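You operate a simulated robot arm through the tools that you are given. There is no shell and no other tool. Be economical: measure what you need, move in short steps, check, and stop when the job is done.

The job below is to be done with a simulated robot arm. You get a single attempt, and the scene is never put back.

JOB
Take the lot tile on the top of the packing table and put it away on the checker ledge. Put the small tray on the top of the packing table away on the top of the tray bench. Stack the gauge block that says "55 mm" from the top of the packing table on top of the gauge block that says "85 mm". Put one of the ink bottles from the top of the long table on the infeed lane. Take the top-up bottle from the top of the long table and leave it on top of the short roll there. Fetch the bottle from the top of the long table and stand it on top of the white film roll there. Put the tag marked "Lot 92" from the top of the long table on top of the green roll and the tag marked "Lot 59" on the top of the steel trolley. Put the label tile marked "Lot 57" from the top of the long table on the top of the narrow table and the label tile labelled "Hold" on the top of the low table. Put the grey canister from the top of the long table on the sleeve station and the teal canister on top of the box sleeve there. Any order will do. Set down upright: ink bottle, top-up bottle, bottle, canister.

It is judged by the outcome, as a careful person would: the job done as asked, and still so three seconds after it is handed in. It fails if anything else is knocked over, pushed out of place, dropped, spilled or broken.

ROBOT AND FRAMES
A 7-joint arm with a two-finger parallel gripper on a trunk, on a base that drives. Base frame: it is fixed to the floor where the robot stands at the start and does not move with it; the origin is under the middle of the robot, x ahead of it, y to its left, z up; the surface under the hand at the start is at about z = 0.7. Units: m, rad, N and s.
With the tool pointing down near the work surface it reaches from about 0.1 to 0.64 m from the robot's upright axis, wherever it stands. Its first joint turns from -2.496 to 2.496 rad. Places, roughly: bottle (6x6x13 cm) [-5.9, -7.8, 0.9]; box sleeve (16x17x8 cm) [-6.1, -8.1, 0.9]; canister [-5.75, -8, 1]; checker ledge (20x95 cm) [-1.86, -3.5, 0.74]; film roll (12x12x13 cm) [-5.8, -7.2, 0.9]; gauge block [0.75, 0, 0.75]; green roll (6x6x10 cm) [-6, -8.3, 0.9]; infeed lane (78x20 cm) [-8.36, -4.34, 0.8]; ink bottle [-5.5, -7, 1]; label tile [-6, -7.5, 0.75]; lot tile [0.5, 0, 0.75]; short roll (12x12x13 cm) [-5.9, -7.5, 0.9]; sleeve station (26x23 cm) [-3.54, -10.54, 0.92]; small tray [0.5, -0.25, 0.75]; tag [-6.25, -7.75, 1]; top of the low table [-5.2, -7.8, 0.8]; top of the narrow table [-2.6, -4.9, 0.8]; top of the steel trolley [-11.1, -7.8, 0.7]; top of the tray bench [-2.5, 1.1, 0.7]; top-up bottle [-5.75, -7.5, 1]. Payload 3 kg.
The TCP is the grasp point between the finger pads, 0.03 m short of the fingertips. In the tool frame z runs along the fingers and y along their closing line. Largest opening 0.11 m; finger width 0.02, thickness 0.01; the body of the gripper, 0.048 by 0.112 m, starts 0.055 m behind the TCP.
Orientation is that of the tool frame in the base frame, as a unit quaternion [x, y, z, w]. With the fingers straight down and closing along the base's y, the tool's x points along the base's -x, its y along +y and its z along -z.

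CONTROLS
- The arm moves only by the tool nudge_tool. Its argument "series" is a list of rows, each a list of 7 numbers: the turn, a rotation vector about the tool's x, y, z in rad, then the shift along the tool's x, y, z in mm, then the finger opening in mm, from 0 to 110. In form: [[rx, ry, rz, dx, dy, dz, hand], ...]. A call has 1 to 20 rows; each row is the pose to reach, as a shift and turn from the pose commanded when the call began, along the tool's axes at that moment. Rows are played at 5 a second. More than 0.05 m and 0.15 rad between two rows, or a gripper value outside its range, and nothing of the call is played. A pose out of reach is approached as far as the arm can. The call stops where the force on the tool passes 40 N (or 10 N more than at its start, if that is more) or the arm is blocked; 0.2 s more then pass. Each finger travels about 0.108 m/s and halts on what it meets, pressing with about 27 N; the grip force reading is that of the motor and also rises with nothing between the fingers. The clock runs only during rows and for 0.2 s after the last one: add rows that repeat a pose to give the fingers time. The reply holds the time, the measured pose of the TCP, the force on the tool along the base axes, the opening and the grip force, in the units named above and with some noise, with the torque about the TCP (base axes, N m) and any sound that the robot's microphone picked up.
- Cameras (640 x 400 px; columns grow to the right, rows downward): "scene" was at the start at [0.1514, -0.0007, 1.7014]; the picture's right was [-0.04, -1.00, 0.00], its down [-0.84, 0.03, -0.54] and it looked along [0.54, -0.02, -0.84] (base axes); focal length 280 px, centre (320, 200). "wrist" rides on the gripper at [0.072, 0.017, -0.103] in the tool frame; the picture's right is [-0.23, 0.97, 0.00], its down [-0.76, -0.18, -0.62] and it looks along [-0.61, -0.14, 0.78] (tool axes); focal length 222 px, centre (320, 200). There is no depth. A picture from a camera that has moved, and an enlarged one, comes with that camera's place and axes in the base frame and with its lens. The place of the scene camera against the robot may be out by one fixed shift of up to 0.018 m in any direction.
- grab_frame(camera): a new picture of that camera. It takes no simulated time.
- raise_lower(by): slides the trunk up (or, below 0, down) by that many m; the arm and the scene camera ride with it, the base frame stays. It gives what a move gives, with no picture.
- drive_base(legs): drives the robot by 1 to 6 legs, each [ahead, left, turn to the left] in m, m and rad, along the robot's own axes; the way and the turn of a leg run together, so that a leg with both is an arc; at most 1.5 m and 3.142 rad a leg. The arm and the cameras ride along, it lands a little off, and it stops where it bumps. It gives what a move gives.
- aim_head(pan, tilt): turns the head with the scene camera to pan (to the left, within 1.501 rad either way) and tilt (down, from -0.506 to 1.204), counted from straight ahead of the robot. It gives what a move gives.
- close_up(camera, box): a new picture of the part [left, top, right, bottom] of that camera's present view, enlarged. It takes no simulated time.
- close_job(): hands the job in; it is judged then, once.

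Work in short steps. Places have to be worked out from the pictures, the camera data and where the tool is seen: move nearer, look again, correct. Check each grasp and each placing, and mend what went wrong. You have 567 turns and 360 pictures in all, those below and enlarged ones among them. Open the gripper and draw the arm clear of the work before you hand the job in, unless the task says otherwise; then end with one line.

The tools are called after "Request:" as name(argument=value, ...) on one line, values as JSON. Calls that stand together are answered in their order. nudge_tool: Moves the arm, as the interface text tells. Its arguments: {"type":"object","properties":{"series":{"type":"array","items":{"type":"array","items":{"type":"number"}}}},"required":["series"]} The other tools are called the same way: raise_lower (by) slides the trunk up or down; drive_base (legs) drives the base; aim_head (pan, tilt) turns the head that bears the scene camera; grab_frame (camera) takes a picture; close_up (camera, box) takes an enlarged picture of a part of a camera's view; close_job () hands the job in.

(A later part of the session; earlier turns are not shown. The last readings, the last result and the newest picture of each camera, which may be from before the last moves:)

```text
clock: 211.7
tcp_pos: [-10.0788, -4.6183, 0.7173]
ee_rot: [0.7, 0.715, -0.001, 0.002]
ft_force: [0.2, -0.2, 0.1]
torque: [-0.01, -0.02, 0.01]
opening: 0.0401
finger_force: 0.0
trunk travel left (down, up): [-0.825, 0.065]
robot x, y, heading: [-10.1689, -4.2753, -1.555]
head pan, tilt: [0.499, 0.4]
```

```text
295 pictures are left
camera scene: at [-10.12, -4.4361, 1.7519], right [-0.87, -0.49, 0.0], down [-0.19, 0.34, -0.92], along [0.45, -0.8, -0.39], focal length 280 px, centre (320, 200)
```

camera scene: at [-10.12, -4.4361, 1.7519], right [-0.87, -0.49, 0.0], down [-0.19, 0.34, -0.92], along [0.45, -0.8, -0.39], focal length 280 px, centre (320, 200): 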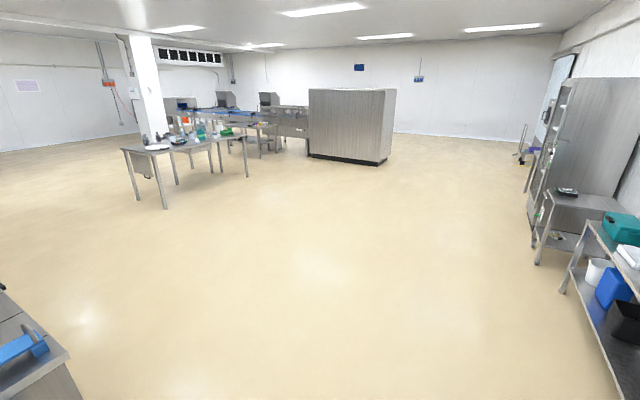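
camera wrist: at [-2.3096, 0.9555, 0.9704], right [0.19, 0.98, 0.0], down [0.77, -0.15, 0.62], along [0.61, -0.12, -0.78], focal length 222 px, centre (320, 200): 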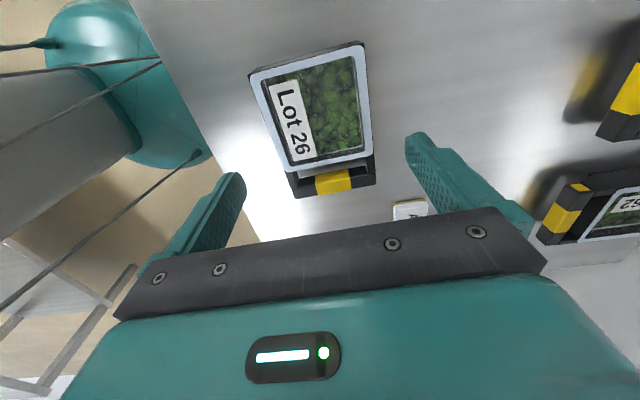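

Open floor; the long table is the one near the column. Head diagonally toward it.

Request:
drive_base(legs=[[0.5, 0, 0], [0, 0, 0.85], [1.3, 0, 0], [1.0, 0, 0]])

Request:
aim_head(pan=0.2, tilt=0.45)

Request:
grab_frame(camera="scene")

```text
clock: 227.9
tcp_pos: [-8.0387, -6.3745, 0.7175]
ee_rot: [0.319, 0.948, 0.0, 0.001]
ft_force: [0.4, 0.6, 0.7]
torque: [-0.05, 0.01, 0.01]
opening: 0.0401
finger_force: 0.1
trunk travel left (down, up): [-0.825, 0.065]
robot x, y, heading: [-8.3596, -6.2352, -0.65]
head pan, tilt: [0.499, 0.4]
```

```text
clock: 228.7
tcp_pos: [-8.0401, -6.3749, 0.7175]
ee_rot: [0.318, 0.948, 0.0, 0.001]
ft_force: [0.0, -0.2, -0.7]
torque: [0.0, 0.0, -0.01]
opening: 0.0402
finger_force: 0.1
trunk travel left (down, up): [-0.825, 0.065]
robot x, y, heading: [-8.3599, -6.2323, -0.655]
head pan, tilt: [0.201, 0.45]
```

```text
294 pictures are left
camera scene: at [-8.214, -6.3211, 1.7472], right [-0.44, -0.9, 0.0], down [-0.39, 0.19, -0.9], along [0.81, -0.39, -0.44], focal length 280 px, centre (320, 200)
```

scene: 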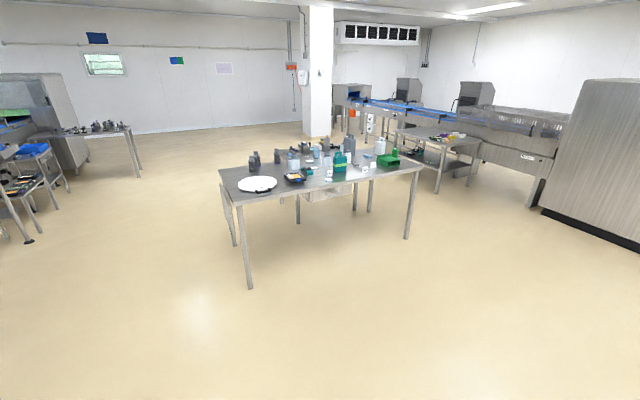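

Request:
close_up(camera="scene", box=[210, 120, 430, 220])

Request:
close_up(camera="scene", box=[370, 80, 570, 200])

```text
2.91 times, centred on (320, 170) of scene
camera zoom: at [-8.214, -6.3211, 1.7472], right [-0.44, -0.9, 0.0], down [-0.39, 0.19, -0.9], along [0.81, -0.39, -0.44], focal length 815 px, centre (320, 287)
```

zoom: 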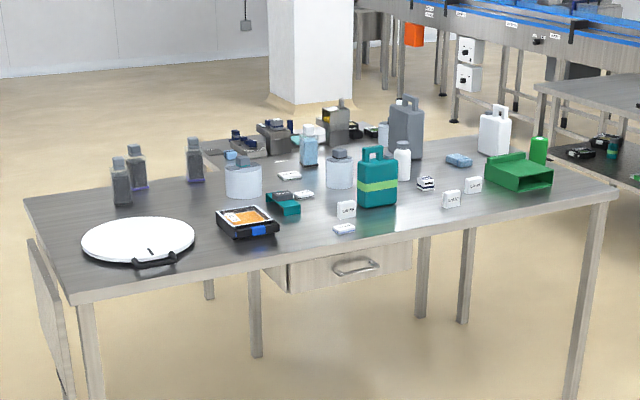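

```text
3.20 times, centred on (470, 140) of scene
camera zoom: at [-8.214, -6.3211, 1.7472], right [-0.44, -0.9, 0.0], down [-0.39, 0.19, -0.9], along [0.81, -0.39, -0.44], focal length 896 px, centre (-160, 392)
```

zoom: 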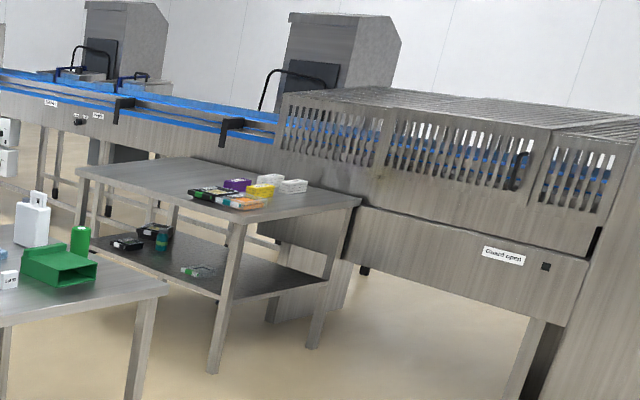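

Drive up toward the table front and face it.

Request:
drive_base(legs=[[1.45, 0, 0], [0, 0, 0.655]])

Request:
aim_head(pan=0, tilt=0.6)

Request:
grab_frame(camera="scene")

```text
clock: 237.7
tcp_pos: [-6.8884, -7.0677, 0.7177]
ee_rot: [0.017, 1.0, 0.0, 0.002]
ft_force: [0.3, 0.4, -0.4]
torque: [-0.04, -0.01, -0.02]
opening: 0.0399
finger_force: 0.1
trunk travel left (down, up): [-0.825, 0.065]
robot x, y, heading: [-7.2356, -7.1359, -0.046]
head pan, tilt: [0.201, 0.45]
```

```text
clock: 238.4
tcp_pos: [-6.8877, -7.0678, 0.7189]
ee_rot: [0.017, 1.0, -0.001, 0.0]
ft_force: [0.2, 1.1, 0.1]
torque: [0.0, -0.02, 0.01]
opening: 0.0399
finger_force: 0.0
trunk travel left (down, up): [-0.825, 0.065]
robot x, y, heading: [-7.2329, -7.1369, -0.039]
head pan, tilt: [0.0, 0.6]
```

```text
291 pictures are left
camera scene: at [-7.0627, -7.1427, 1.7337], right [-0.04, -1.0, 0.0], down [-0.56, 0.02, -0.83], along [0.82, -0.03, -0.56], focal length 280 px, centre (320, 200)
```

scene: 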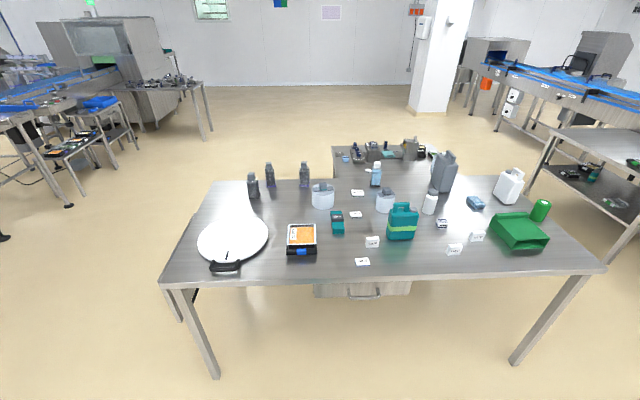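

Request:
close_up(camera="scene", box=[230, 130, 410, 280])

Request:
close_up(camera="scene", box=[370, 130, 570, 280])

```text
2.67 times, centred on (320, 205) of scene
camera zoom: at [-7.0627, -7.1427, 1.7337], right [-0.04, -1.0, 0.0], down [-0.56, 0.02, -0.83], along [0.82, -0.03, -0.56], focal length 747 px, centre (320, 187)
```

zoom: 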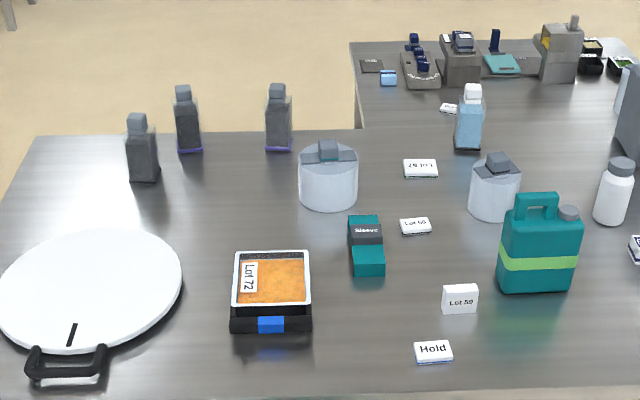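

```text
2.67 times, centred on (470, 205) of scene
camera zoom: at [-7.0627, -7.1427, 1.7337], right [-0.04, -1.0, 0.0], down [-0.56, 0.02, -0.83], along [0.82, -0.03, -0.56], focal length 747 px, centre (-80, 187)
```

zoom: 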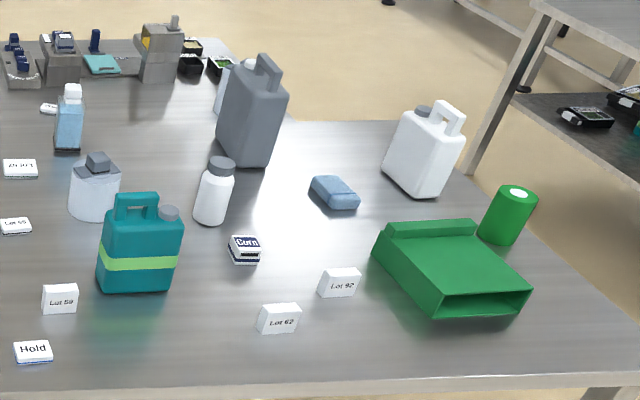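

Request:
close_up(camera="scene", box=[300, 155, 420, 245])

Request:
close_up(camera="scene", box=[340, 130, 460, 200])

```text
4.44 times, centred on (360, 200) of scene
camera zoom: at [-7.0627, -7.1427, 1.7337], right [-0.04, -1.0, 0.0], down [-0.56, 0.02, -0.83], along [0.82, -0.03, -0.56], focal length 1245 px, centre (142, 200)
```

zoom: 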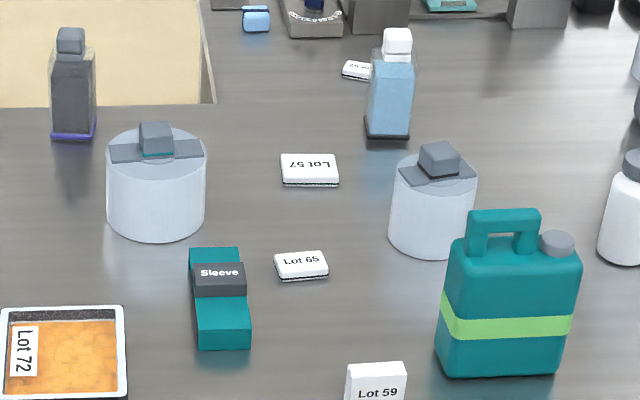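

```text
5.33 times, centred on (400, 165) of scene
camera zoom: at [-7.0627, -7.1427, 1.7337], right [-0.04, -1.0, 0.0], down [-0.56, 0.02, -0.83], along [0.82, -0.03, -0.56], focal length 1494 px, centre (-107, 387)
```

zoom: 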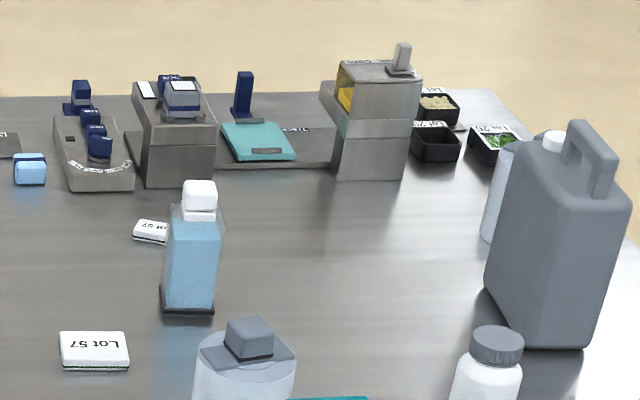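

The roll candidates match "film roll" (-5.80,-7.21) and "short roll" (-5.87,-7.52); table top z≈0.86. I'll bring the hand up first, then approach and inspect closely.

Request:
nudge_tool(series=[[0, 0, 0, -45, 0, -5, 60], [0, 0, 0, -90, 0, -10, 60], [0, 0, 0, -135, 0, -30, 60], [0, 0, 0, -180, 0, -50, 60], [0, 0, 0, -220, 0, -75, 60], [0, 0, 0, -250, 0, -110, 60], [0, 0, 0, -270, 0, -155, 60], [0, 0, 0, -290, 0, -200, 60], [0, 0, 0, -310, 0, -245, 60], [0, 0, 0, -330, 0, -290, 60], [0, 0, 0, -350, 0, -335, 60], [0, 0, 0, -370, 0, -380, 60]])

```text
clock: 241.0
tcp_pos: [-6.5151, -7.0821, 1.0998]
ee_rot: [0.018, 1.0, 0.0, 0.002]
ft_force: [0.1, -0.1, 0.2]
torque: [-0.01, -0.01, -0.06]
opening: 0.0599
finger_force: 0.0
trunk travel left (down, up): [-0.825, 0.065]
robot x, y, heading: [-7.2334, -7.1376, -0.043]
head pan, tilt: [0.0, 0.6]
```

Test the outward reach limit at this height (free air).

Request:
nudge_tool(series=[[0, 0, 0, -40, 0, 0, 60], [0, 0, 0, -80, 0, 0, 60], [0, 0, 0, -120, 0, 0, 60], [0, 0, 0, -160, 0, 0, 60]])

```text
clock: 242.0
tcp_pos: [-6.4696, -7.1018, 1.1145]
ee_rot: [0.018, 1.0, 0.0, 0.0]
ft_force: [0.4, 0.4, 0.2]
torque: [-0.04, -0.01, 0.03]
opening: 0.0601
finger_force: 0.0
out of reach, approached as far as the arm can: row 2, 3, 4
trunk travel left (down, up): [-0.825, 0.065]
robot x, y, heading: [-7.2317, -7.1357, -0.044]
head pan, tilt: [0.0, 0.6]
```

Test how far a forward-pitched tool reaches.

Request:
nudge_tool(series=[[0, -0.14, 0, -20, 0, 0, 60], [0, -0.28, 0, -40, 0, 0, 60], [0, -0.42, 0, -70, 0, 0, 60], [0, -0.56, 0, -100, 0, 0, 60], [0, -0.7, 0, -130, 0, 0, 60], [0, -0.84, 0, -160, 0, 0, 60], [0, -0.98, 0, -190, 0, 0, 60], [0, -1.12, 0, -210, 0, 0, 60], [0, -1.26, 0, -230, 0, 0, 60]])

```text
clock: 244.0
tcp_pos: [-6.2859, -7.1061, 1.1234]
ee_rot: [0.015, 0.847, -0.009, 0.532]
ft_force: [1.1, 0.0, 0.0]
torque: [0.0, 0.01, 0.0]
opening: 0.0596
finger_force: 0.0
out of reach, approached as far as the arm can: row 7, 8, 9
trunk travel left (down, up): [-0.825, 0.065]
robot x, y, heading: [-7.2337, -7.1394, -0.045]
head pan, tilt: [0.0, 0.6]
```

Pitched ~64° forward it reaches 0.95 m. Look with the wrist camera from here.

Request:
grab_frame(camera="wrist")

```text
286 pictures are left
camera wrist: at [-6.4096, -7.0843, 1.1047], right [0.13, 0.97, 0.21], down [-0.24, -0.17, 0.96], along [0.96, -0.18, 0.21], focal length 222 px, centre (320, 200)
```

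wrist: 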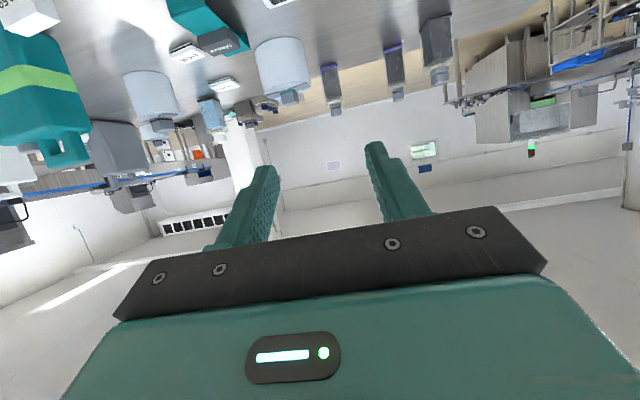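

Request:
close_up(camera="wrist", box=[110, 0, 330, 150])

```text
2.67 times, centred on (220, 75) of wrist
camera zoom: at [-6.4096, -7.0843, 1.1047], right [0.13, 0.97, 0.21], down [-0.24, -0.17, 0.96], along [0.96, -0.18, 0.21], focal length 592 px, centre (587, 533)
```

zoom: 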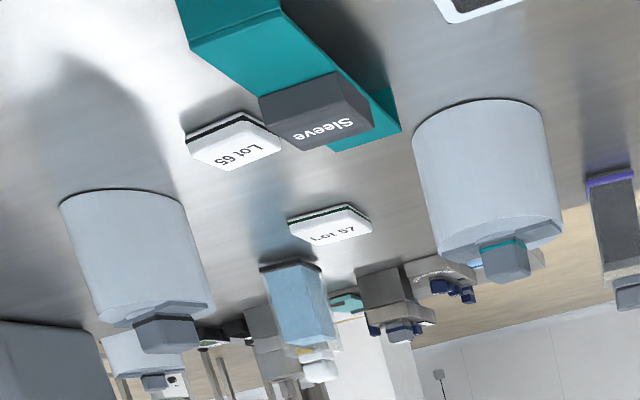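

Return the tool to vertical, then drive to ~0.29 m from the table edge so the wrist camera can look at the rolls from above.

Request:
nudge_tool(series=[[0, 0.14, 0, 20, 0, -10, 60], [0, 0.28, 0, 40, 0, -20, 60], [0, 0.42, 0, 60, 0, -30, 60], [0, 0.56, 0, 70, 0, -50, 60], [0, 0.7, 0, 80, 0, -70, 60], [0, 0.84, 0, 90, 0, -90, 60], [0, 0.98, 0, 100, 0, -110, 60], [0, 1.12, 0, 110, 0, -130, 60], [0, 1.125, 0, 110, 0, -150, 60]])

```text
clock: 246.0
tcp_pos: [-6.4719, -7.0985, 1.0886]
ee_rot: [0.018, 1.0, 0.0, -0.002]
ft_force: [0.3, -0.4, 0.7]
torque: [0.01, -0.01, 0.0]
opening: 0.0599
finger_force: 0.1
out of reach, approached as far as the arm can: row 7, 8, 9
trunk travel left (down, up): [-0.825, 0.065]
robot x, y, heading: [-7.232, -7.1378, -0.039]
head pan, tilt: [0.0, 0.6]
```

Request:
raise_lower(by=0.06)

Request:
drive_base(legs=[[0.5, -0.12, 0.04]])

Request:
grab_frame(camera="wrist")

Request:
grab_frame(camera="scene")

```text
clock: 247.0
tcp_pos: [-6.4701, -7.0989, 1.1479]
ee_rot: [0.018, 1.0, -0.001, -0.002]
ft_force: [-0.2, -0.3, 0.4]
torque: [0.0, 0.02, 0.02]
opening: 0.06
finger_force: 0.0
trunk travel left (down, up): [-0.885, 0.005]
robot x, y, heading: [-7.2338, -7.1367, -0.036]
head pan, tilt: [0.0, 0.6]
```

```text
clock: 250.1
tcp_pos: [-5.9621, -7.1959, 1.1473]
ee_rot: [-0.003, 1.0, 0.0, -0.002]
ft_force: [0.4, -1.1, -1.0]
torque: [-0.01, 0.02, 0.01]
opening: 0.0596
finger_force: 0.1
trunk travel left (down, up): [-0.885, 0.005]
robot x, y, heading: [-6.7265, -7.2652, 0.003]
head pan, tilt: [0.0, 0.6]
```

```text
284 pictures are left
camera wrist: at [-6.0342, -7.1794, 1.2531], right [0.22, 0.98, 0.0], down [0.77, -0.17, 0.62], along [0.6, -0.14, -0.78], focal length 222 px, centre (320, 200)
```

wrist: 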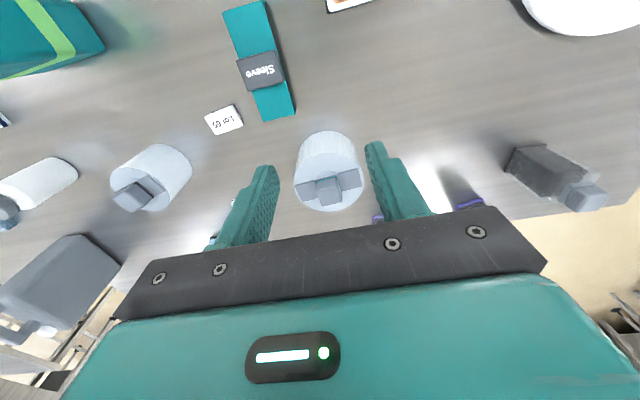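

```text
283 pictures are left
camera scene: at [-6.5515, -7.2649, 1.7936], right [0.0, -1.0, 0.0], down [-0.57, 0.0, -0.82], along [0.82, 0.0, -0.57], focal length 280 px, centre (320, 200)
```

scene: 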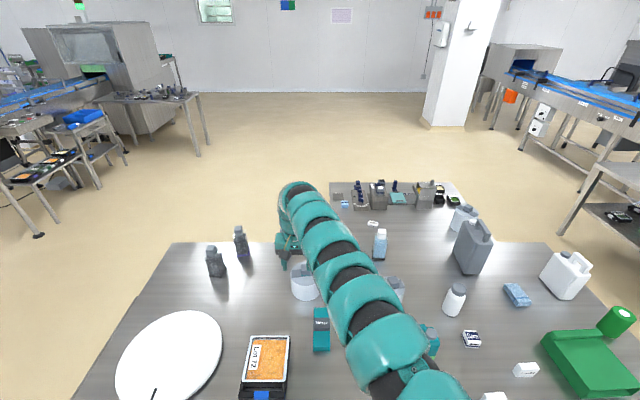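

Request:
close_up(camera="wrist", box=[270, 110, 380, 220])

Request:
close_up(camera="scene", box=[330, 175, 500, 290])

```text
3.64 times, centred on (325, 165) of wrist
camera zoom: at [-6.0342, -7.1794, 1.2531], right [0.22, 0.98, 0.0], down [0.77, -0.17, 0.62], along [0.6, -0.14, -0.78], focal length 808 px, centre (302, 327)
```

zoom: 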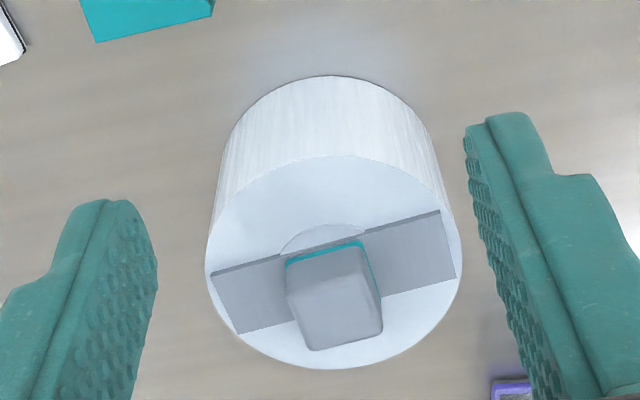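

```text
3.48 times, centred on (415, 232) of scene
camera zoom: at [-6.5515, -7.2649, 1.7936], right [0.0, -1.0, 0.0], down [-0.57, 0.0, -0.82], along [0.82, 0.0, -0.57], focal length 974 px, centre (-10, 87)
```

zoom: 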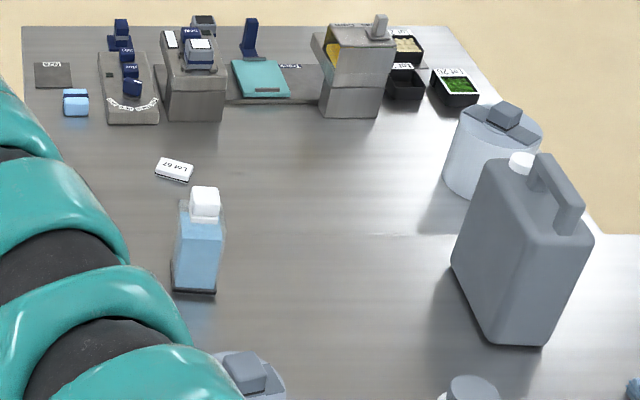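

The roll tops carry a bar and small cube; I need a closer look to see what these are. Lower the hand 6 cm and zoom.

Request:
nudge_tool(series=[[0, 0, 0, 30, 0, 40, 110], [0, 0, 0, 60, 0, 70, 110], [0, 0, 0, 60, 0, 100, 110], [0, 0, 0, 60, 0, 120, 110], [0, 0, 0, 60, 0, 120, 110]])

Request:
close_up(camera="wrist", box=[240, 110, 400, 220])

Request:
close_up(camera="wrist", box=[0, 60, 240, 230])

```text
clock: 251.3
tcp_pos: [-6.0248, -7.197, 1.0282]
ee_rot: [-0.005, 1.0, 0.0, -0.002]
ft_force: [-0.2, 0.0, -0.5]
torque: [-0.03, -0.02, 0.03]
opening: 0.1101
finger_force: 0.0
trunk travel left (down, up): [-0.885, 0.005]
robot x, y, heading: [-6.7237, -7.2709, 0.002]
head pan, tilt: [0.0, 0.6]
```

```text
3.64 times, centred on (320, 165) of wrist
camera zoom: at [-6.0958, -7.1802, 1.1322], right [0.22, 0.98, 0.0], down [0.77, -0.17, 0.62], along [0.61, -0.14, -0.78], focal length 808 px, centre (320, 327)
```

zoom: 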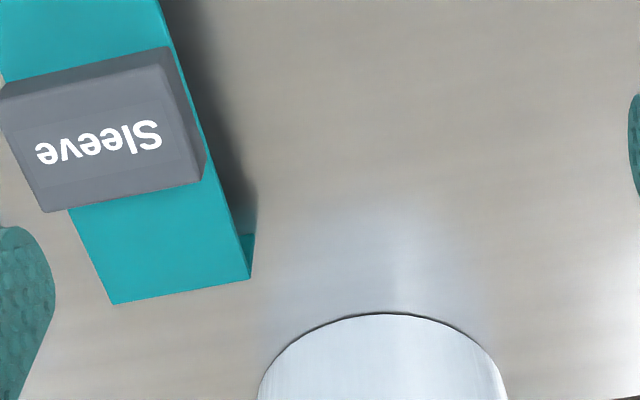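

```text
2.35 times, centred on (120, 145) of wrist
camera zoom: at [-6.0958, -7.1802, 1.1322], right [0.22, 0.98, 0.0], down [0.77, -0.17, 0.62], along [0.61, -0.14, -0.78], focal length 523 px, centre (791, 329)
```

zoom: 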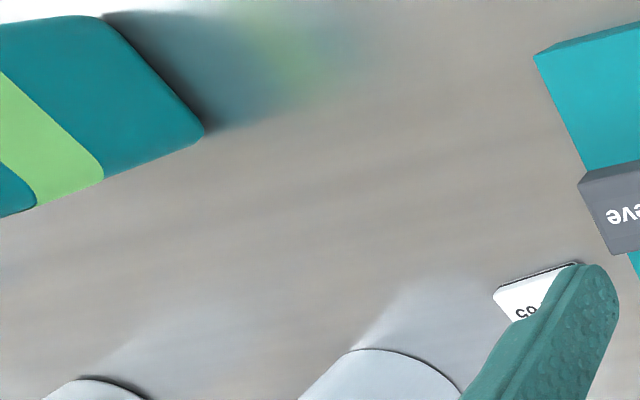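

Request:
nudge_tool(series=[[0, 0, 0, 0, 0, -40, 110], [0, 0, 0, -40, 0, -50, 110], [0, 0, 0, -80, 0, -50, 110], [0, 0, 0, -110, 0, -50, 110], [0, 0, 0, -110, 0, -50, 110]])

Request:
close_up(camera="wrist", box=[260, 110, 380, 220])

Request:
close_up(camera="wrist", box=[0, 90, 240, 260])

```text
clock: 252.5
tcp_pos: [-5.9676, -7.206, 1.0859]
ee_rot: [-0.004, 1.0, 0.0, -0.001]
ft_force: [0.9, 0.3, 0.5]
torque: [-0.01, -0.01, 0.0]
opening: 0.1102
finger_force: 0.0
out of reach, approached as far as the arm can: row 3, 4, 5
trunk travel left (down, up): [-0.885, 0.005]
robot x, y, heading: [-6.7189, -7.2627, -0.002]
head pan, tilt: [0.0, 0.6]
```

```text
3.64 times, centred on (320, 165) of wrist
camera zoom: at [-6.0397, -7.1908, 1.1905], right [0.22, 0.98, 0.0], down [0.77, -0.17, 0.62], along [0.61, -0.14, -0.78], focal length 808 px, centre (320, 327)
```

zoom: 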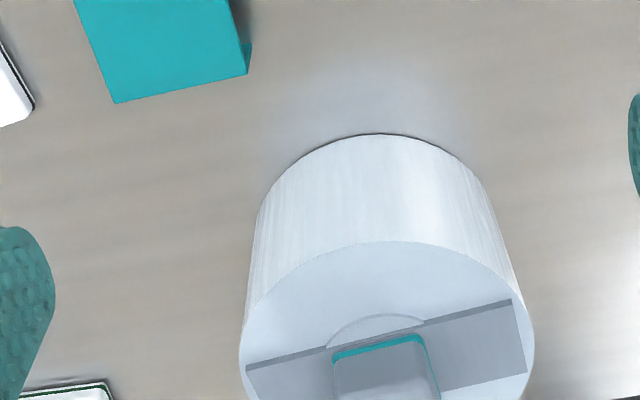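

```text
2.35 times, centred on (120, 175) of wrist
camera zoom: at [-6.0397, -7.1908, 1.1905], right [0.22, 0.98, 0.0], down [0.77, -0.17, 0.62], along [0.61, -0.14, -0.78], focal length 523 px, centre (791, 259)
```

zoom: 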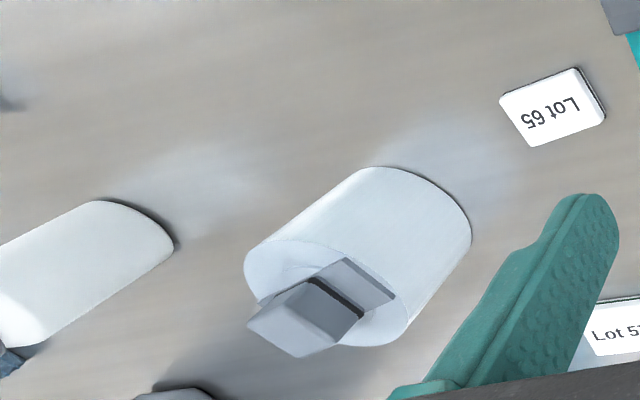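

Look down at my own base and the table edge to judge how close I can get.

Request:
aim_head(pan=0.6, tilt=1.2)

Request:
grab_frame(camera="scene")

```text
clock: 253.5
tcp_pos: [-5.9688, -7.2067, 1.0857]
ee_rot: [-0.004, 1.0, 0.0, -0.002]
ft_force: [-0.3, 0.7, 0.3]
torque: [0.0, 0.0, 0.01]
opening: 0.1103
finger_force: 0.1
trunk travel left (down, up): [-0.885, 0.005]
robot x, y, heading: [-6.7171, -7.264, -0.001]
head pan, tilt: [0.6, 1.201]
```

```text
276 pictures are left
camera scene: at [-6.5945, -7.2332, 1.7491], right [0.56, -0.83, 0.0], down [-0.77, -0.53, -0.36], along [0.3, 0.21, -0.93], focal length 280 px, centre (320, 200)
```

scene: 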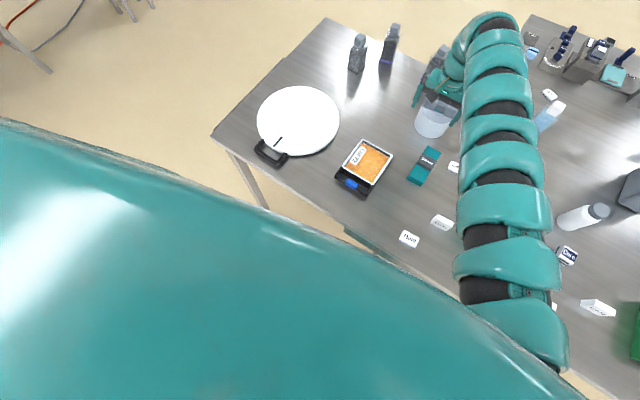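

I'll work on the front-right items first (Lot 92 tag, green roll, teal canister, box sleeve). Back off, sidestep right 0.7 and face them.

Request:
drive_base(legs=[[-0.5, 0, 0], [0, -0.75, 0]])

Request:
aim_head(pan=0.0, tilt=0.75)

Request:
grab_frame(camera="scene")

Request:
close_up(camera="scene", box=[250, 100, 430, 240])

```text
clock: 260.1
tcp_pos: [-6.4677, -7.954, 1.0851]
ee_rot: [-0.009, 1.0, 0.0, -0.002]
ft_force: [0.6, -0.5, 0.2]
torque: [0.01, -0.01, 0.03]
opening: 0.1097
finger_force: 0.0
trunk travel left (down, up): [-0.885, 0.005]
robot x, y, heading: [-7.2207, -8.0245, 0.014]
head pan, tilt: [0.6, 1.201]
```

```text
clock: 261.1
tcp_pos: [-6.4676, -7.954, 1.0858]
ee_rot: [-0.01, 1.0, 0.0, -0.002]
ft_force: [0.1, -0.2, 0.0]
torque: [0.0, 0.01, 0.0]
opening: 0.1099
finger_force: 0.0
trunk travel left (down, up): [-0.885, 0.005]
robot x, y, heading: [-7.2226, -8.0247, 0.014]
head pan, tilt: [0.0, 0.75]
```

```text
275 pictures are left
camera scene: at [-7.0566, -8.0195, 1.7807], right [0.01, -1.0, 0.0], down [-0.68, -0.01, -0.73], along [0.73, 0.01, -0.68], focal length 280 px, centre (320, 200)
```

scene: 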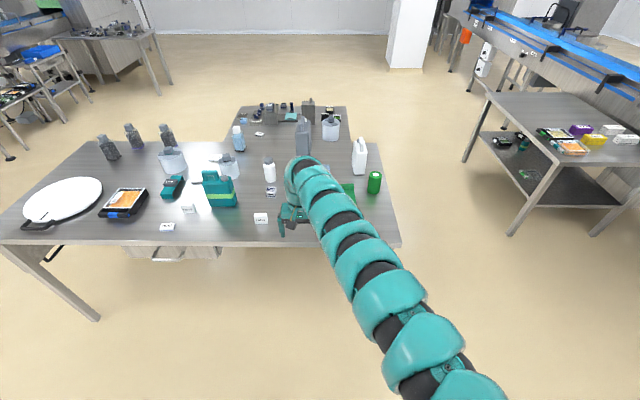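

```text
2.86 times, centred on (340, 170) of scene
camera zoom: at [-7.0566, -8.0195, 1.7807], right [0.01, -1.0, 0.0], down [-0.68, -0.01, -0.73], along [0.73, 0.01, -0.68], focal length 800 px, centre (263, 286)
```

zoom: 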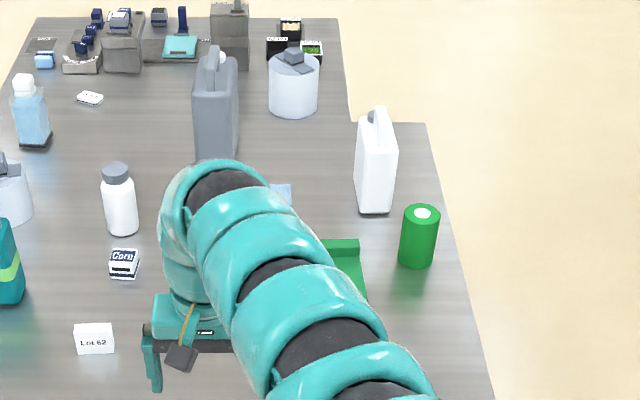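

Drive forward 0.4 and look down at tag, sleeve and green roll.

Request:
drive_base(legs=[[0.42, 0, -0.014]])

Request:
grab_frame(camera="wrist")

```text
clock: 263.8
tcp_pos: [-6.0389, -7.9568, 1.0859]
ee_rot: [-0.006, 1.0, 0.0, -0.001]
ft_force: [0.7, 0.1, -0.4]
torque: [-0.02, 0.01, 0.0]
opening: 0.11
finger_force: 0.2
trunk travel left (down, up): [-0.885, 0.005]
robot x, y, heading: [-6.7928, -8.0216, 0.005]
head pan, tilt: [0.0, 0.75]
```

```text
273 pictures are left
camera wrist: at [-6.1109, -7.9403, 1.19], right [0.22, 0.98, 0.0], down [0.77, -0.17, 0.62], along [0.61, -0.13, -0.78], focal length 222 px, centre (320, 200)
```

wrist: 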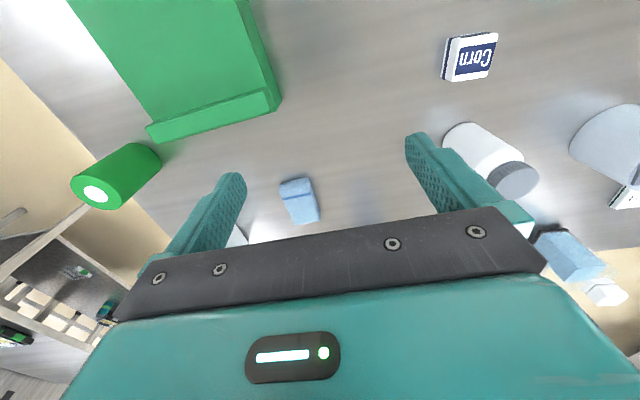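

Request:
nudge_tool(series=[[0, 0, 0, 45, 0, 0, 90], [0, 0, 0, 90, 0, 0, 90], [0, 0, 0, 130, 0, 0, 90], [0, 0, 0, 130, 0, 0, 90]])

Request:
grab_frame(camera="wrist")

```text
clock: 264.8
tcp_pos: [-6.1653, -7.9611, 1.0847]
ee_rot: [-0.005, 1.0, 0.002, -0.003]
ft_force: [0.5, -0.1, -1.1]
torque: [0.06, 0.05, 0.0]
opening: 0.0902
finger_force: 0.2
trunk travel left (down, up): [-0.885, 0.005]
robot x, y, heading: [-6.7939, -8.0198, 0.005]
head pan, tilt: [0.0, 0.75]
```

```text
272 pictures are left
camera wrist: at [-6.237, -7.9452, 1.1903], right [0.22, 0.98, 0.0], down [0.77, -0.17, 0.62], along [0.6, -0.13, -0.79], focal length 222 px, centre (320, 200)
```

wrist: 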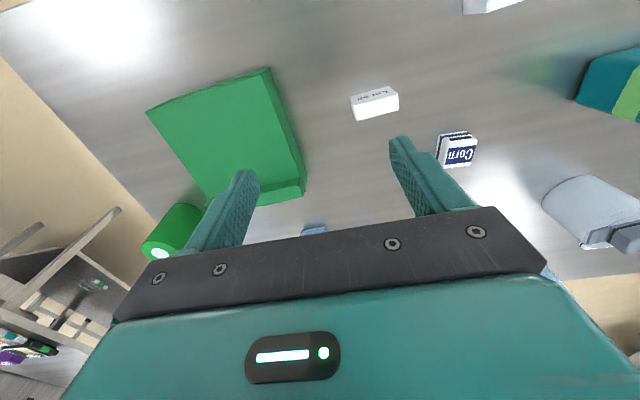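

Request:
close_up(camera="wrist", box=[330, 70, 430, 140])

Request:
close_up(camera="wrist", box=[130, 60, 330, 220])

```text
5.71 times, centred on (380, 105) of wrist
camera zoom: at [-6.237, -7.9452, 1.1903], right [0.22, 0.98, 0.0], down [0.77, -0.17, 0.62], along [0.6, -0.13, -0.79], focal length 1269 px, centre (-23, 743)
```

zoom: 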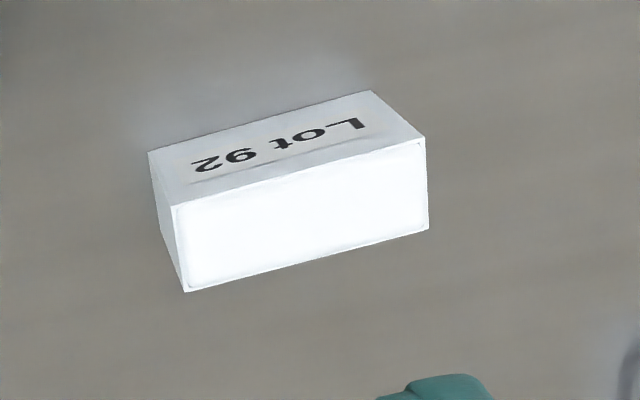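

```text
2.50 times, centred on (230, 140) of wrist
camera zoom: at [-6.237, -7.9452, 1.1903], right [0.22, 0.98, 0.0], down [0.77, -0.17, 0.62], along [0.6, -0.13, -0.79], focal length 555 px, centre (545, 350)
```

zoom: 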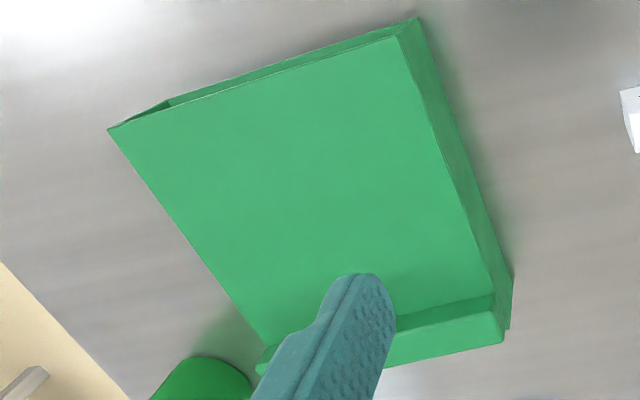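

Tag "Lot 92": 52×20×43 mm, centre ≈(-6.139,-7.894). Green roll centre ≈(-6.006,-8.263), top z≈0.96. Shift base a bit closer and lower the trunk to its start height.

Request:
raise_lower(by=-0.06)

Request:
drive_base(legs=[[0.11, -0.08, 0]])

```text
clock: 265.8
tcp_pos: [-6.1678, -7.9573, 1.0263]
ee_rot: [-0.006, 1.0, 0.001, -0.002]
ft_force: [-0.7, -1.0, -0.3]
torque: [-0.03, 0.01, -0.01]
opening: 0.0901
finger_force: 0.1
trunk travel left (down, up): [-0.825, 0.065]
robot x, y, heading: [-6.7951, -8.0237, 0.002]
head pan, tilt: [0.0, 0.75]
```

```text
clock: 267.1
tcp_pos: [-6.0576, -8.0373, 1.026]
ee_rot: [-0.007, 1.0, 0.0, -0.003]
ft_force: [0.4, -0.1, 0.1]
torque: [-0.01, 0.0, -0.03]
opening: 0.0899
finger_force: 0.1
trunk travel left (down, up): [-0.825, 0.065]
robot x, y, heading: [-6.6831, -8.0994, 0.005]
head pan, tilt: [0.0, 0.75]
```

Request:
nudge_tool(series=[[0, 0, 0, 25, 40, 0, 75], [0, 0, 0, 50, 80, 0, 75], [0, 0, 0, 75, 120, 10, 75], [0, 0, 0, 82, 143, 40, 75], [0, 0, 0, 82, 143, 60, 75], [0, 0, 0, 82, 143, 60, 75]])

Request:
grab_frame(camera="wrist")

```text
clock: 268.5
tcp_pos: [-6.1395, -7.8911, 0.9666]
ee_rot: [-0.006, 1.0, 0.0, -0.002]
ft_force: [0.1, -0.6, -0.6]
torque: [0.01, 0.02, -0.01]
opening: 0.0754
finger_force: 0.0
trunk travel left (down, up): [-0.825, 0.065]
robot x, y, heading: [-6.6845, -8.1029, 0.003]
head pan, tilt: [0.0, 0.75]
```

```text
269 pictures are left
camera wrist: at [-6.2111, -7.8763, 1.0714], right [0.21, 0.98, 0.0], down [0.77, -0.17, 0.62], along [0.61, -0.13, -0.78], focal length 222 px, centre (320, 200)
```

wrist: 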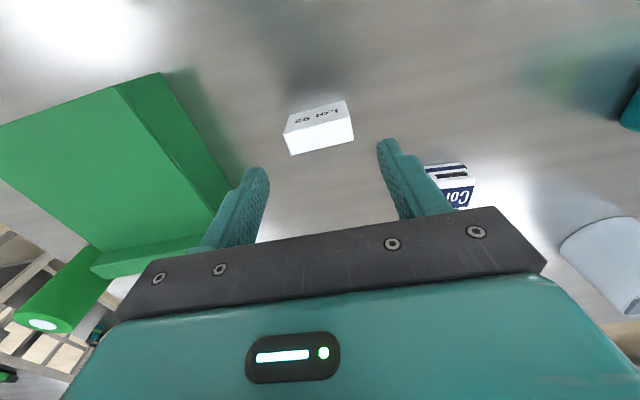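

Tag appears ~6 mm nearer; correct and descend to z≈0.894, then close.

Request:
nudge_tool(series=[[0, 0, 0, 6, 0, 35, 75], [0, 0, 0, 6, 0, 60, 75], [0, 0, 0, 6, 0, 72, 75], [0, 0, 0, 6, 0, 72, 75], [0, 0, 0, 6, 0, 72, 55], [0, 0, 0, 6, 0, 72, 40], [0, 0, 0, 6, 0, 72, 40]])

Request:
close_up(camera="wrist", box=[220, 100, 420, 230])

```text
clock: 270.1
tcp_pos: [-6.1485, -7.8938, 0.895]
ee_rot: [-0.006, 1.0, -0.001, -0.002]
ft_force: [0.6, -0.6, 0.3]
torque: [-0.02, -0.01, 0.06]
opening: 0.0533
finger_force: 27.4
trunk travel left (down, up): [-0.825, 0.065]
robot x, y, heading: [-6.689, -8.097, 0.007]
head pan, tilt: [0.0, 0.75]
```

```text
3.08 times, centred on (320, 165) of wrist
camera zoom: at [-6.2192, -7.8773, 1.0], right [0.21, 0.98, 0.0], down [0.77, -0.17, 0.62], along [0.61, -0.13, -0.78], focal length 684 px, centre (320, 308)
```

zoom: 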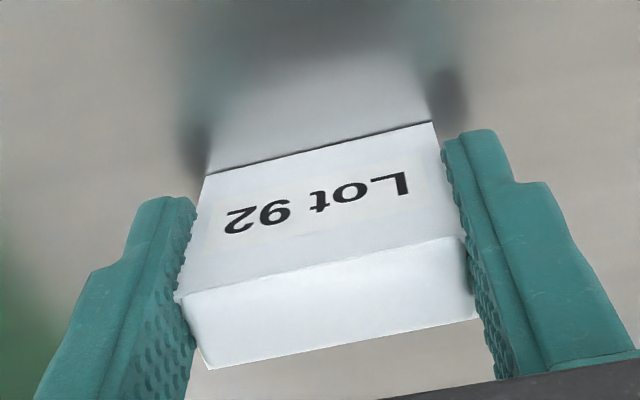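

Held well. Lift and carry over to the green roll.

Request:
nudge_tool(series=[[0, 0, 0, 0, 0, -45, 40], [0, 0, 0, 0, 0, -90, 40], [0, 0, 0, 0, 0, -135, 40], [0, 0, 0, -16, -45, -140, 40], [0, 0, 0, -32, -90, -140, 40], [0, 0, 0, -48, -135, -140, 40], [0, 0, 0, -64, -180, -140, 40], [0, 0, 0, -80, -225, -140, 40], [0, 0, 0, -96, -270, -140, 40], [0, 0, 0, -112, -315, -140, 40], [0, 0, 0, -125, -350, -140, 40], [0, 0, 0, -125, -350, -140, 40]])

Request:
grab_frame(camera="wrist")

```text
clock: 272.7
tcp_pos: [-6.0168, -8.2432, 1.0311]
ee_rot: [-0.005, 1.0, 0.0, -0.001]
ft_force: [-0.2, 0.5, -1.2]
torque: [-0.03, -0.02, -0.01]
opening: 0.0537
finger_force: 26.8
out of reach, approached as far as the arm can: row 4, 5, 6, 7, 8, 9, 10, 11, 12
trunk travel left (down, up): [-0.825, 0.065]
robot x, y, heading: [-6.6847, -8.0992, 0.004]
head pan, tilt: [0.0, 0.75]
```

```text
267 pictures are left
camera wrist: at [-6.0884, -8.2265, 1.1359], right [0.21, 0.98, 0.0], down [0.76, -0.17, 0.62], along [0.61, -0.13, -0.78], focal length 222 px, centre (320, 200)
```

wrist: 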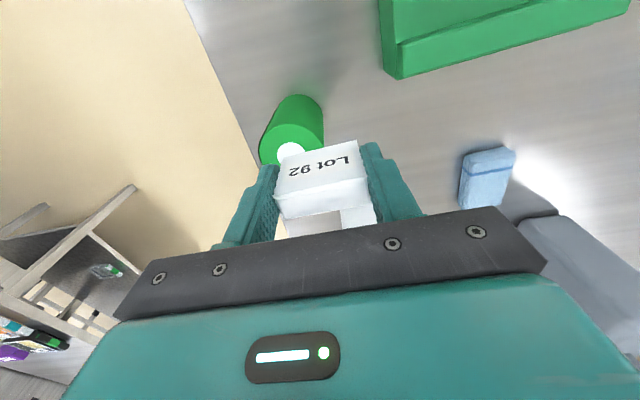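

Roll refined at ≈(-6.007,-8.266). Fine-align.

Request:
nudge_tool(series=[[0, 0, 0, -8, -23, 5, 40], [0, 0, 0, -8, -23, 10, 40], [0, 0, 0, -8, -23, 10, 40]])

Request:
close_up(camera="wrist", box=[220, 60, 420, 230])

Request:
close_up(camera="scene", box=[300, 150, 500, 300])

```text
clock: 273.5
tcp_pos: [-6.0073, -8.2669, 1.0225]
ee_rot: [-0.006, 1.0, 0.001, -0.002]
ft_force: [0.8, -0.6, -0.5]
torque: [0.03, 0.0, 0.01]
opening: 0.0532
finger_force: 26.9
trunk travel left (down, up): [-0.825, 0.065]
robot x, y, heading: [-6.6846, -8.0982, 0.004]
head pan, tilt: [0.0, 0.75]
```

```text
2.35 times, centred on (320, 145) of wrist
camera zoom: at [-6.0792, -8.2514, 1.1266], right [0.21, 0.98, 0.0], down [0.77, -0.17, 0.62], along [0.61, -0.13, -0.78], focal length 523 px, centre (320, 329)
```

zoom: 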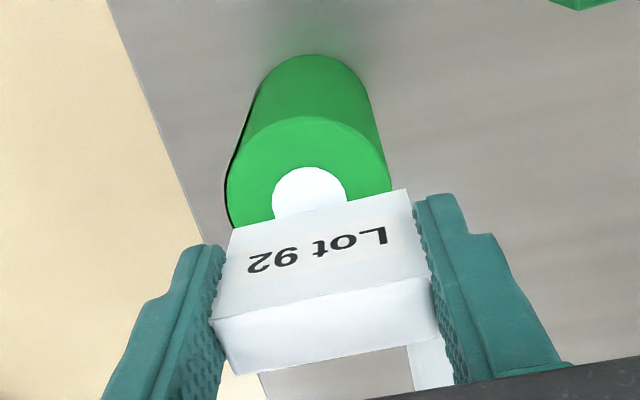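

```text
2.67 times, centred on (400, 225) of scene
camera zoom: at [-6.5192, -8.0968, 1.7207], right [0.01, -1.0, 0.0], down [-0.68, 0.0, -0.73], along [0.73, 0.0, -0.68], focal length 747 px, centre (107, 133)
```

zoom: 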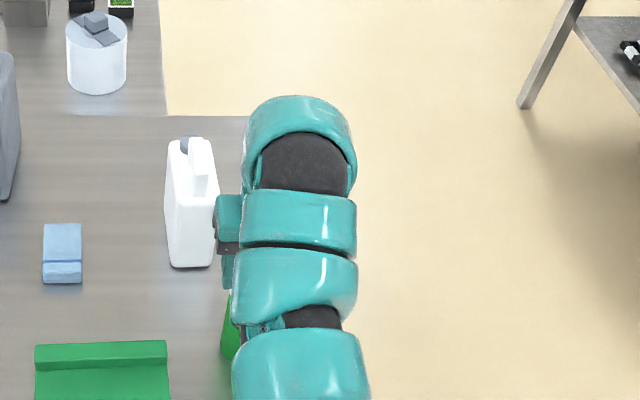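

Nearly perfectly centred; lower 27 mm to contact.

Request:
nudge_tool(series=[[0, 0, 0, 0, -2, 15, 40], [0, 0, 0, 0, -2, 23, 40], [0, 0, 0, 0, -2, 26, 40], [0, 0, 0, 0, -2, 27, 40], [0, 0, 0, 0, -2, 28, 40], [0, 0, 0, 0, -2, 28, 40]])

```text
clock: 274.9
tcp_pos: [-6.0086, -8.2673, 0.9953]
ee_rot: [-0.006, 1.0, 0.0, -0.001]
ft_force: [-1.7, -2.2, 10.7]
torque: [-0.28, 0.0, -0.03]
opening: 0.0535
finger_force: 26.7
trunk travel left (down, up): [-0.825, 0.065]
robot x, y, heading: [-6.6866, -8.0973, 0.011]
head pan, tilt: [0.0, 0.75]
```

Contact. Ease off, open, lift.

Request:
nudge_tool(series=[[0, 0, 0, 0, 0, -1, 40], [0, 0, 0, 0, 0, -1, 58], [0, 0, 0, 0, 0, -1, 64], [0, 0, 0, 0, 0, -1, 64], [0, 0, 0, 0, 0, -20, 64], [0, 0, 0, 0, 0, -50, 64], [0, 0, 0, 20, 0, -60, 64]])

Request:
close_up(camera="wrist", box=[220, 60, 420, 230])

```text
clock: 276.5
tcp_pos: [-6.009, -8.2662, 1.0354]
ee_rot: [-0.007, 1.0, -0.001, 0.0]
ft_force: [0.0, -0.1, -0.4]
torque: [-0.01, 0.02, 0.02]
opening: 0.0638
finger_force: 0.1
out of reach, approached as far as the arm can: row 6, 7
trunk travel left (down, up): [-0.825, 0.065]
robot x, y, heading: [-6.6841, -8.0959, 0.011]
head pan, tilt: [0.0, 0.75]
```

```text
2.35 times, centred on (320, 145) of wrist
camera zoom: at [-6.081, -8.2503, 1.1403], right [0.22, 0.98, 0.0], down [0.77, -0.17, 0.62], along [0.61, -0.13, -0.78], focal length 523 px, centre (320, 329)
```

zoom: 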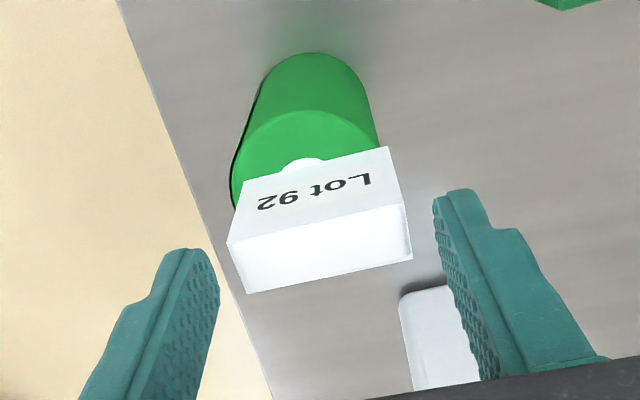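

Tag is on the roll. Raise the trunk to clear vertically, then back off and view the teal canister.

Request:
raise_lower(by=0.06)

Request:
drive_base(legs=[[-0.3, 0, 0], [0, 0.4, 0]])

Request:
aim_head(pan=-0.15, tilt=0.85)

Request:
grab_frame(camera="scene")

Request:
grab_frame(camera="wrist")

```text
clock: 277.5
tcp_pos: [-6.0096, -8.266, 1.0942]
ee_rot: [-0.007, 1.0, 0.0, -0.001]
ft_force: [-0.1, 0.3, 0.5]
torque: [0.02, 0.03, -0.01]
opening: 0.064
finger_force: 0.0
trunk travel left (down, up): [-0.885, 0.005]
robot x, y, heading: [-6.6877, -8.1015, 0.006]
head pan, tilt: [0.0, 0.75]
```

```text
clock: 281.6
tcp_pos: [-6.3079, -7.8571, 1.0951]
ee_rot: [-0.01, 1.0, 0.0, 0.0]
ft_force: [-0.3, 0.1, 0.1]
torque: [-0.02, 0.01, -0.02]
opening: 0.064
finger_force: 0.0
trunk travel left (down, up): [-0.885, 0.005]
robot x, y, heading: [-6.9811, -7.6958, 0.009]
head pan, tilt: [0.0, 0.75]
```

```text
clock: 282.3
tcp_pos: [-6.3074, -7.8591, 1.096]
ee_rot: [-0.01, 1.0, 0.001, -0.001]
ft_force: [0.6, 0.3, 0.4]
torque: [-0.01, 0.0, 0.02]
opening: 0.0641
finger_force: 0.1
trunk travel left (down, up): [-0.885, 0.005]
robot x, y, heading: [-6.9816, -7.6958, 0.009]
head pan, tilt: [-0.15, 0.85]
```

```text
263 pictures are left
camera scene: at [-6.8243, -7.7029, 1.7728], right [-0.14, -0.99, 0.0], down [-0.74, 0.1, -0.66], along [0.65, -0.09, -0.75], focal length 280 px, centre (320, 200)
```

scene: 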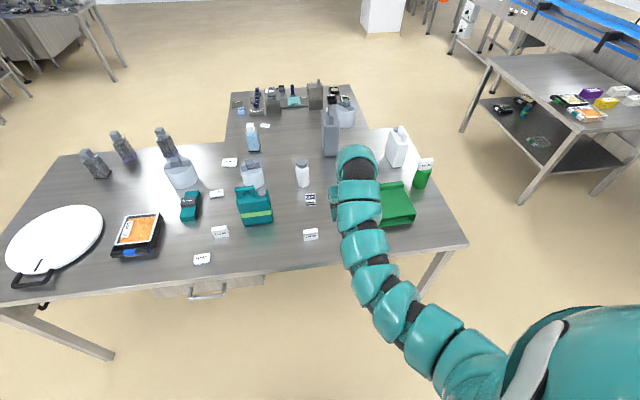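

```text
262 pictures are left
camera wrist: at [-6.3796, -7.8429, 1.2002], right [0.21, 0.98, 0.0], down [0.77, -0.16, 0.62], along [0.61, -0.13, -0.78], focal length 222 px, centre (320, 200)
```

wrist: 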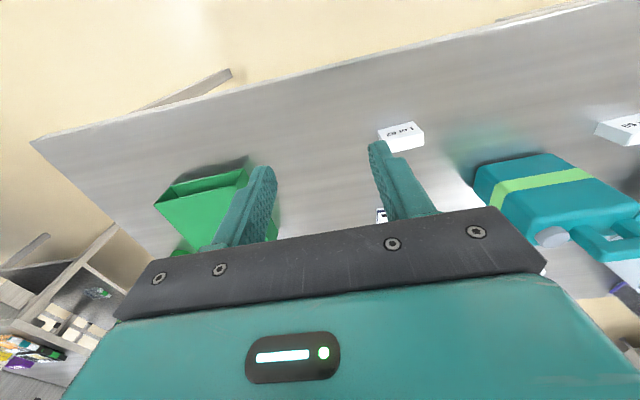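

Request:
close_up(camera="scene", box=[200, 120, 320, 240])

Request:
close_up(camera="scene", box=[330, 100, 450, 240])

```text
3.33 times, centred on (260, 180) of scene
camera zoom: at [-6.8243, -7.7029, 1.7728], right [-0.14, -0.99, 0.0], down [-0.74, 0.1, -0.66], along [0.65, -0.09, -0.75], focal length 934 px, centre (520, 267)
```

zoom: 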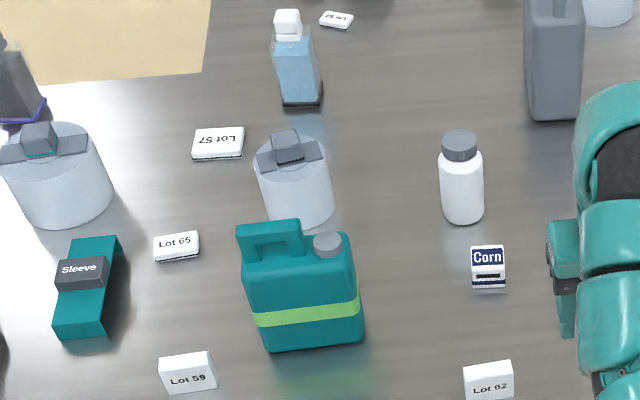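

```text
2.86 times, centred on (390, 170) of scene
camera zoom: at [-6.8243, -7.7029, 1.7728], right [-0.14, -0.99, 0.0], down [-0.74, 0.1, -0.66], along [0.65, -0.09, -0.75], focal length 800 px, centre (120, 286)
```

zoom: 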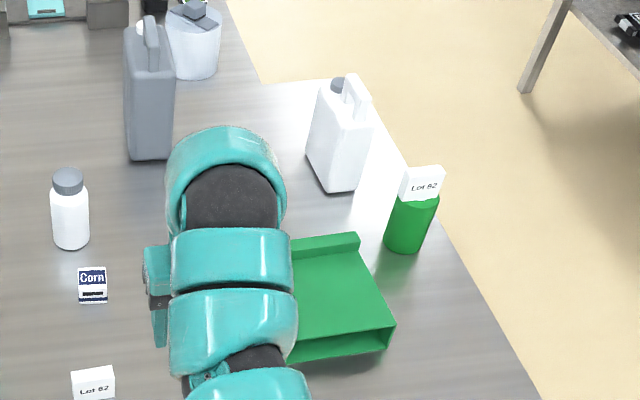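

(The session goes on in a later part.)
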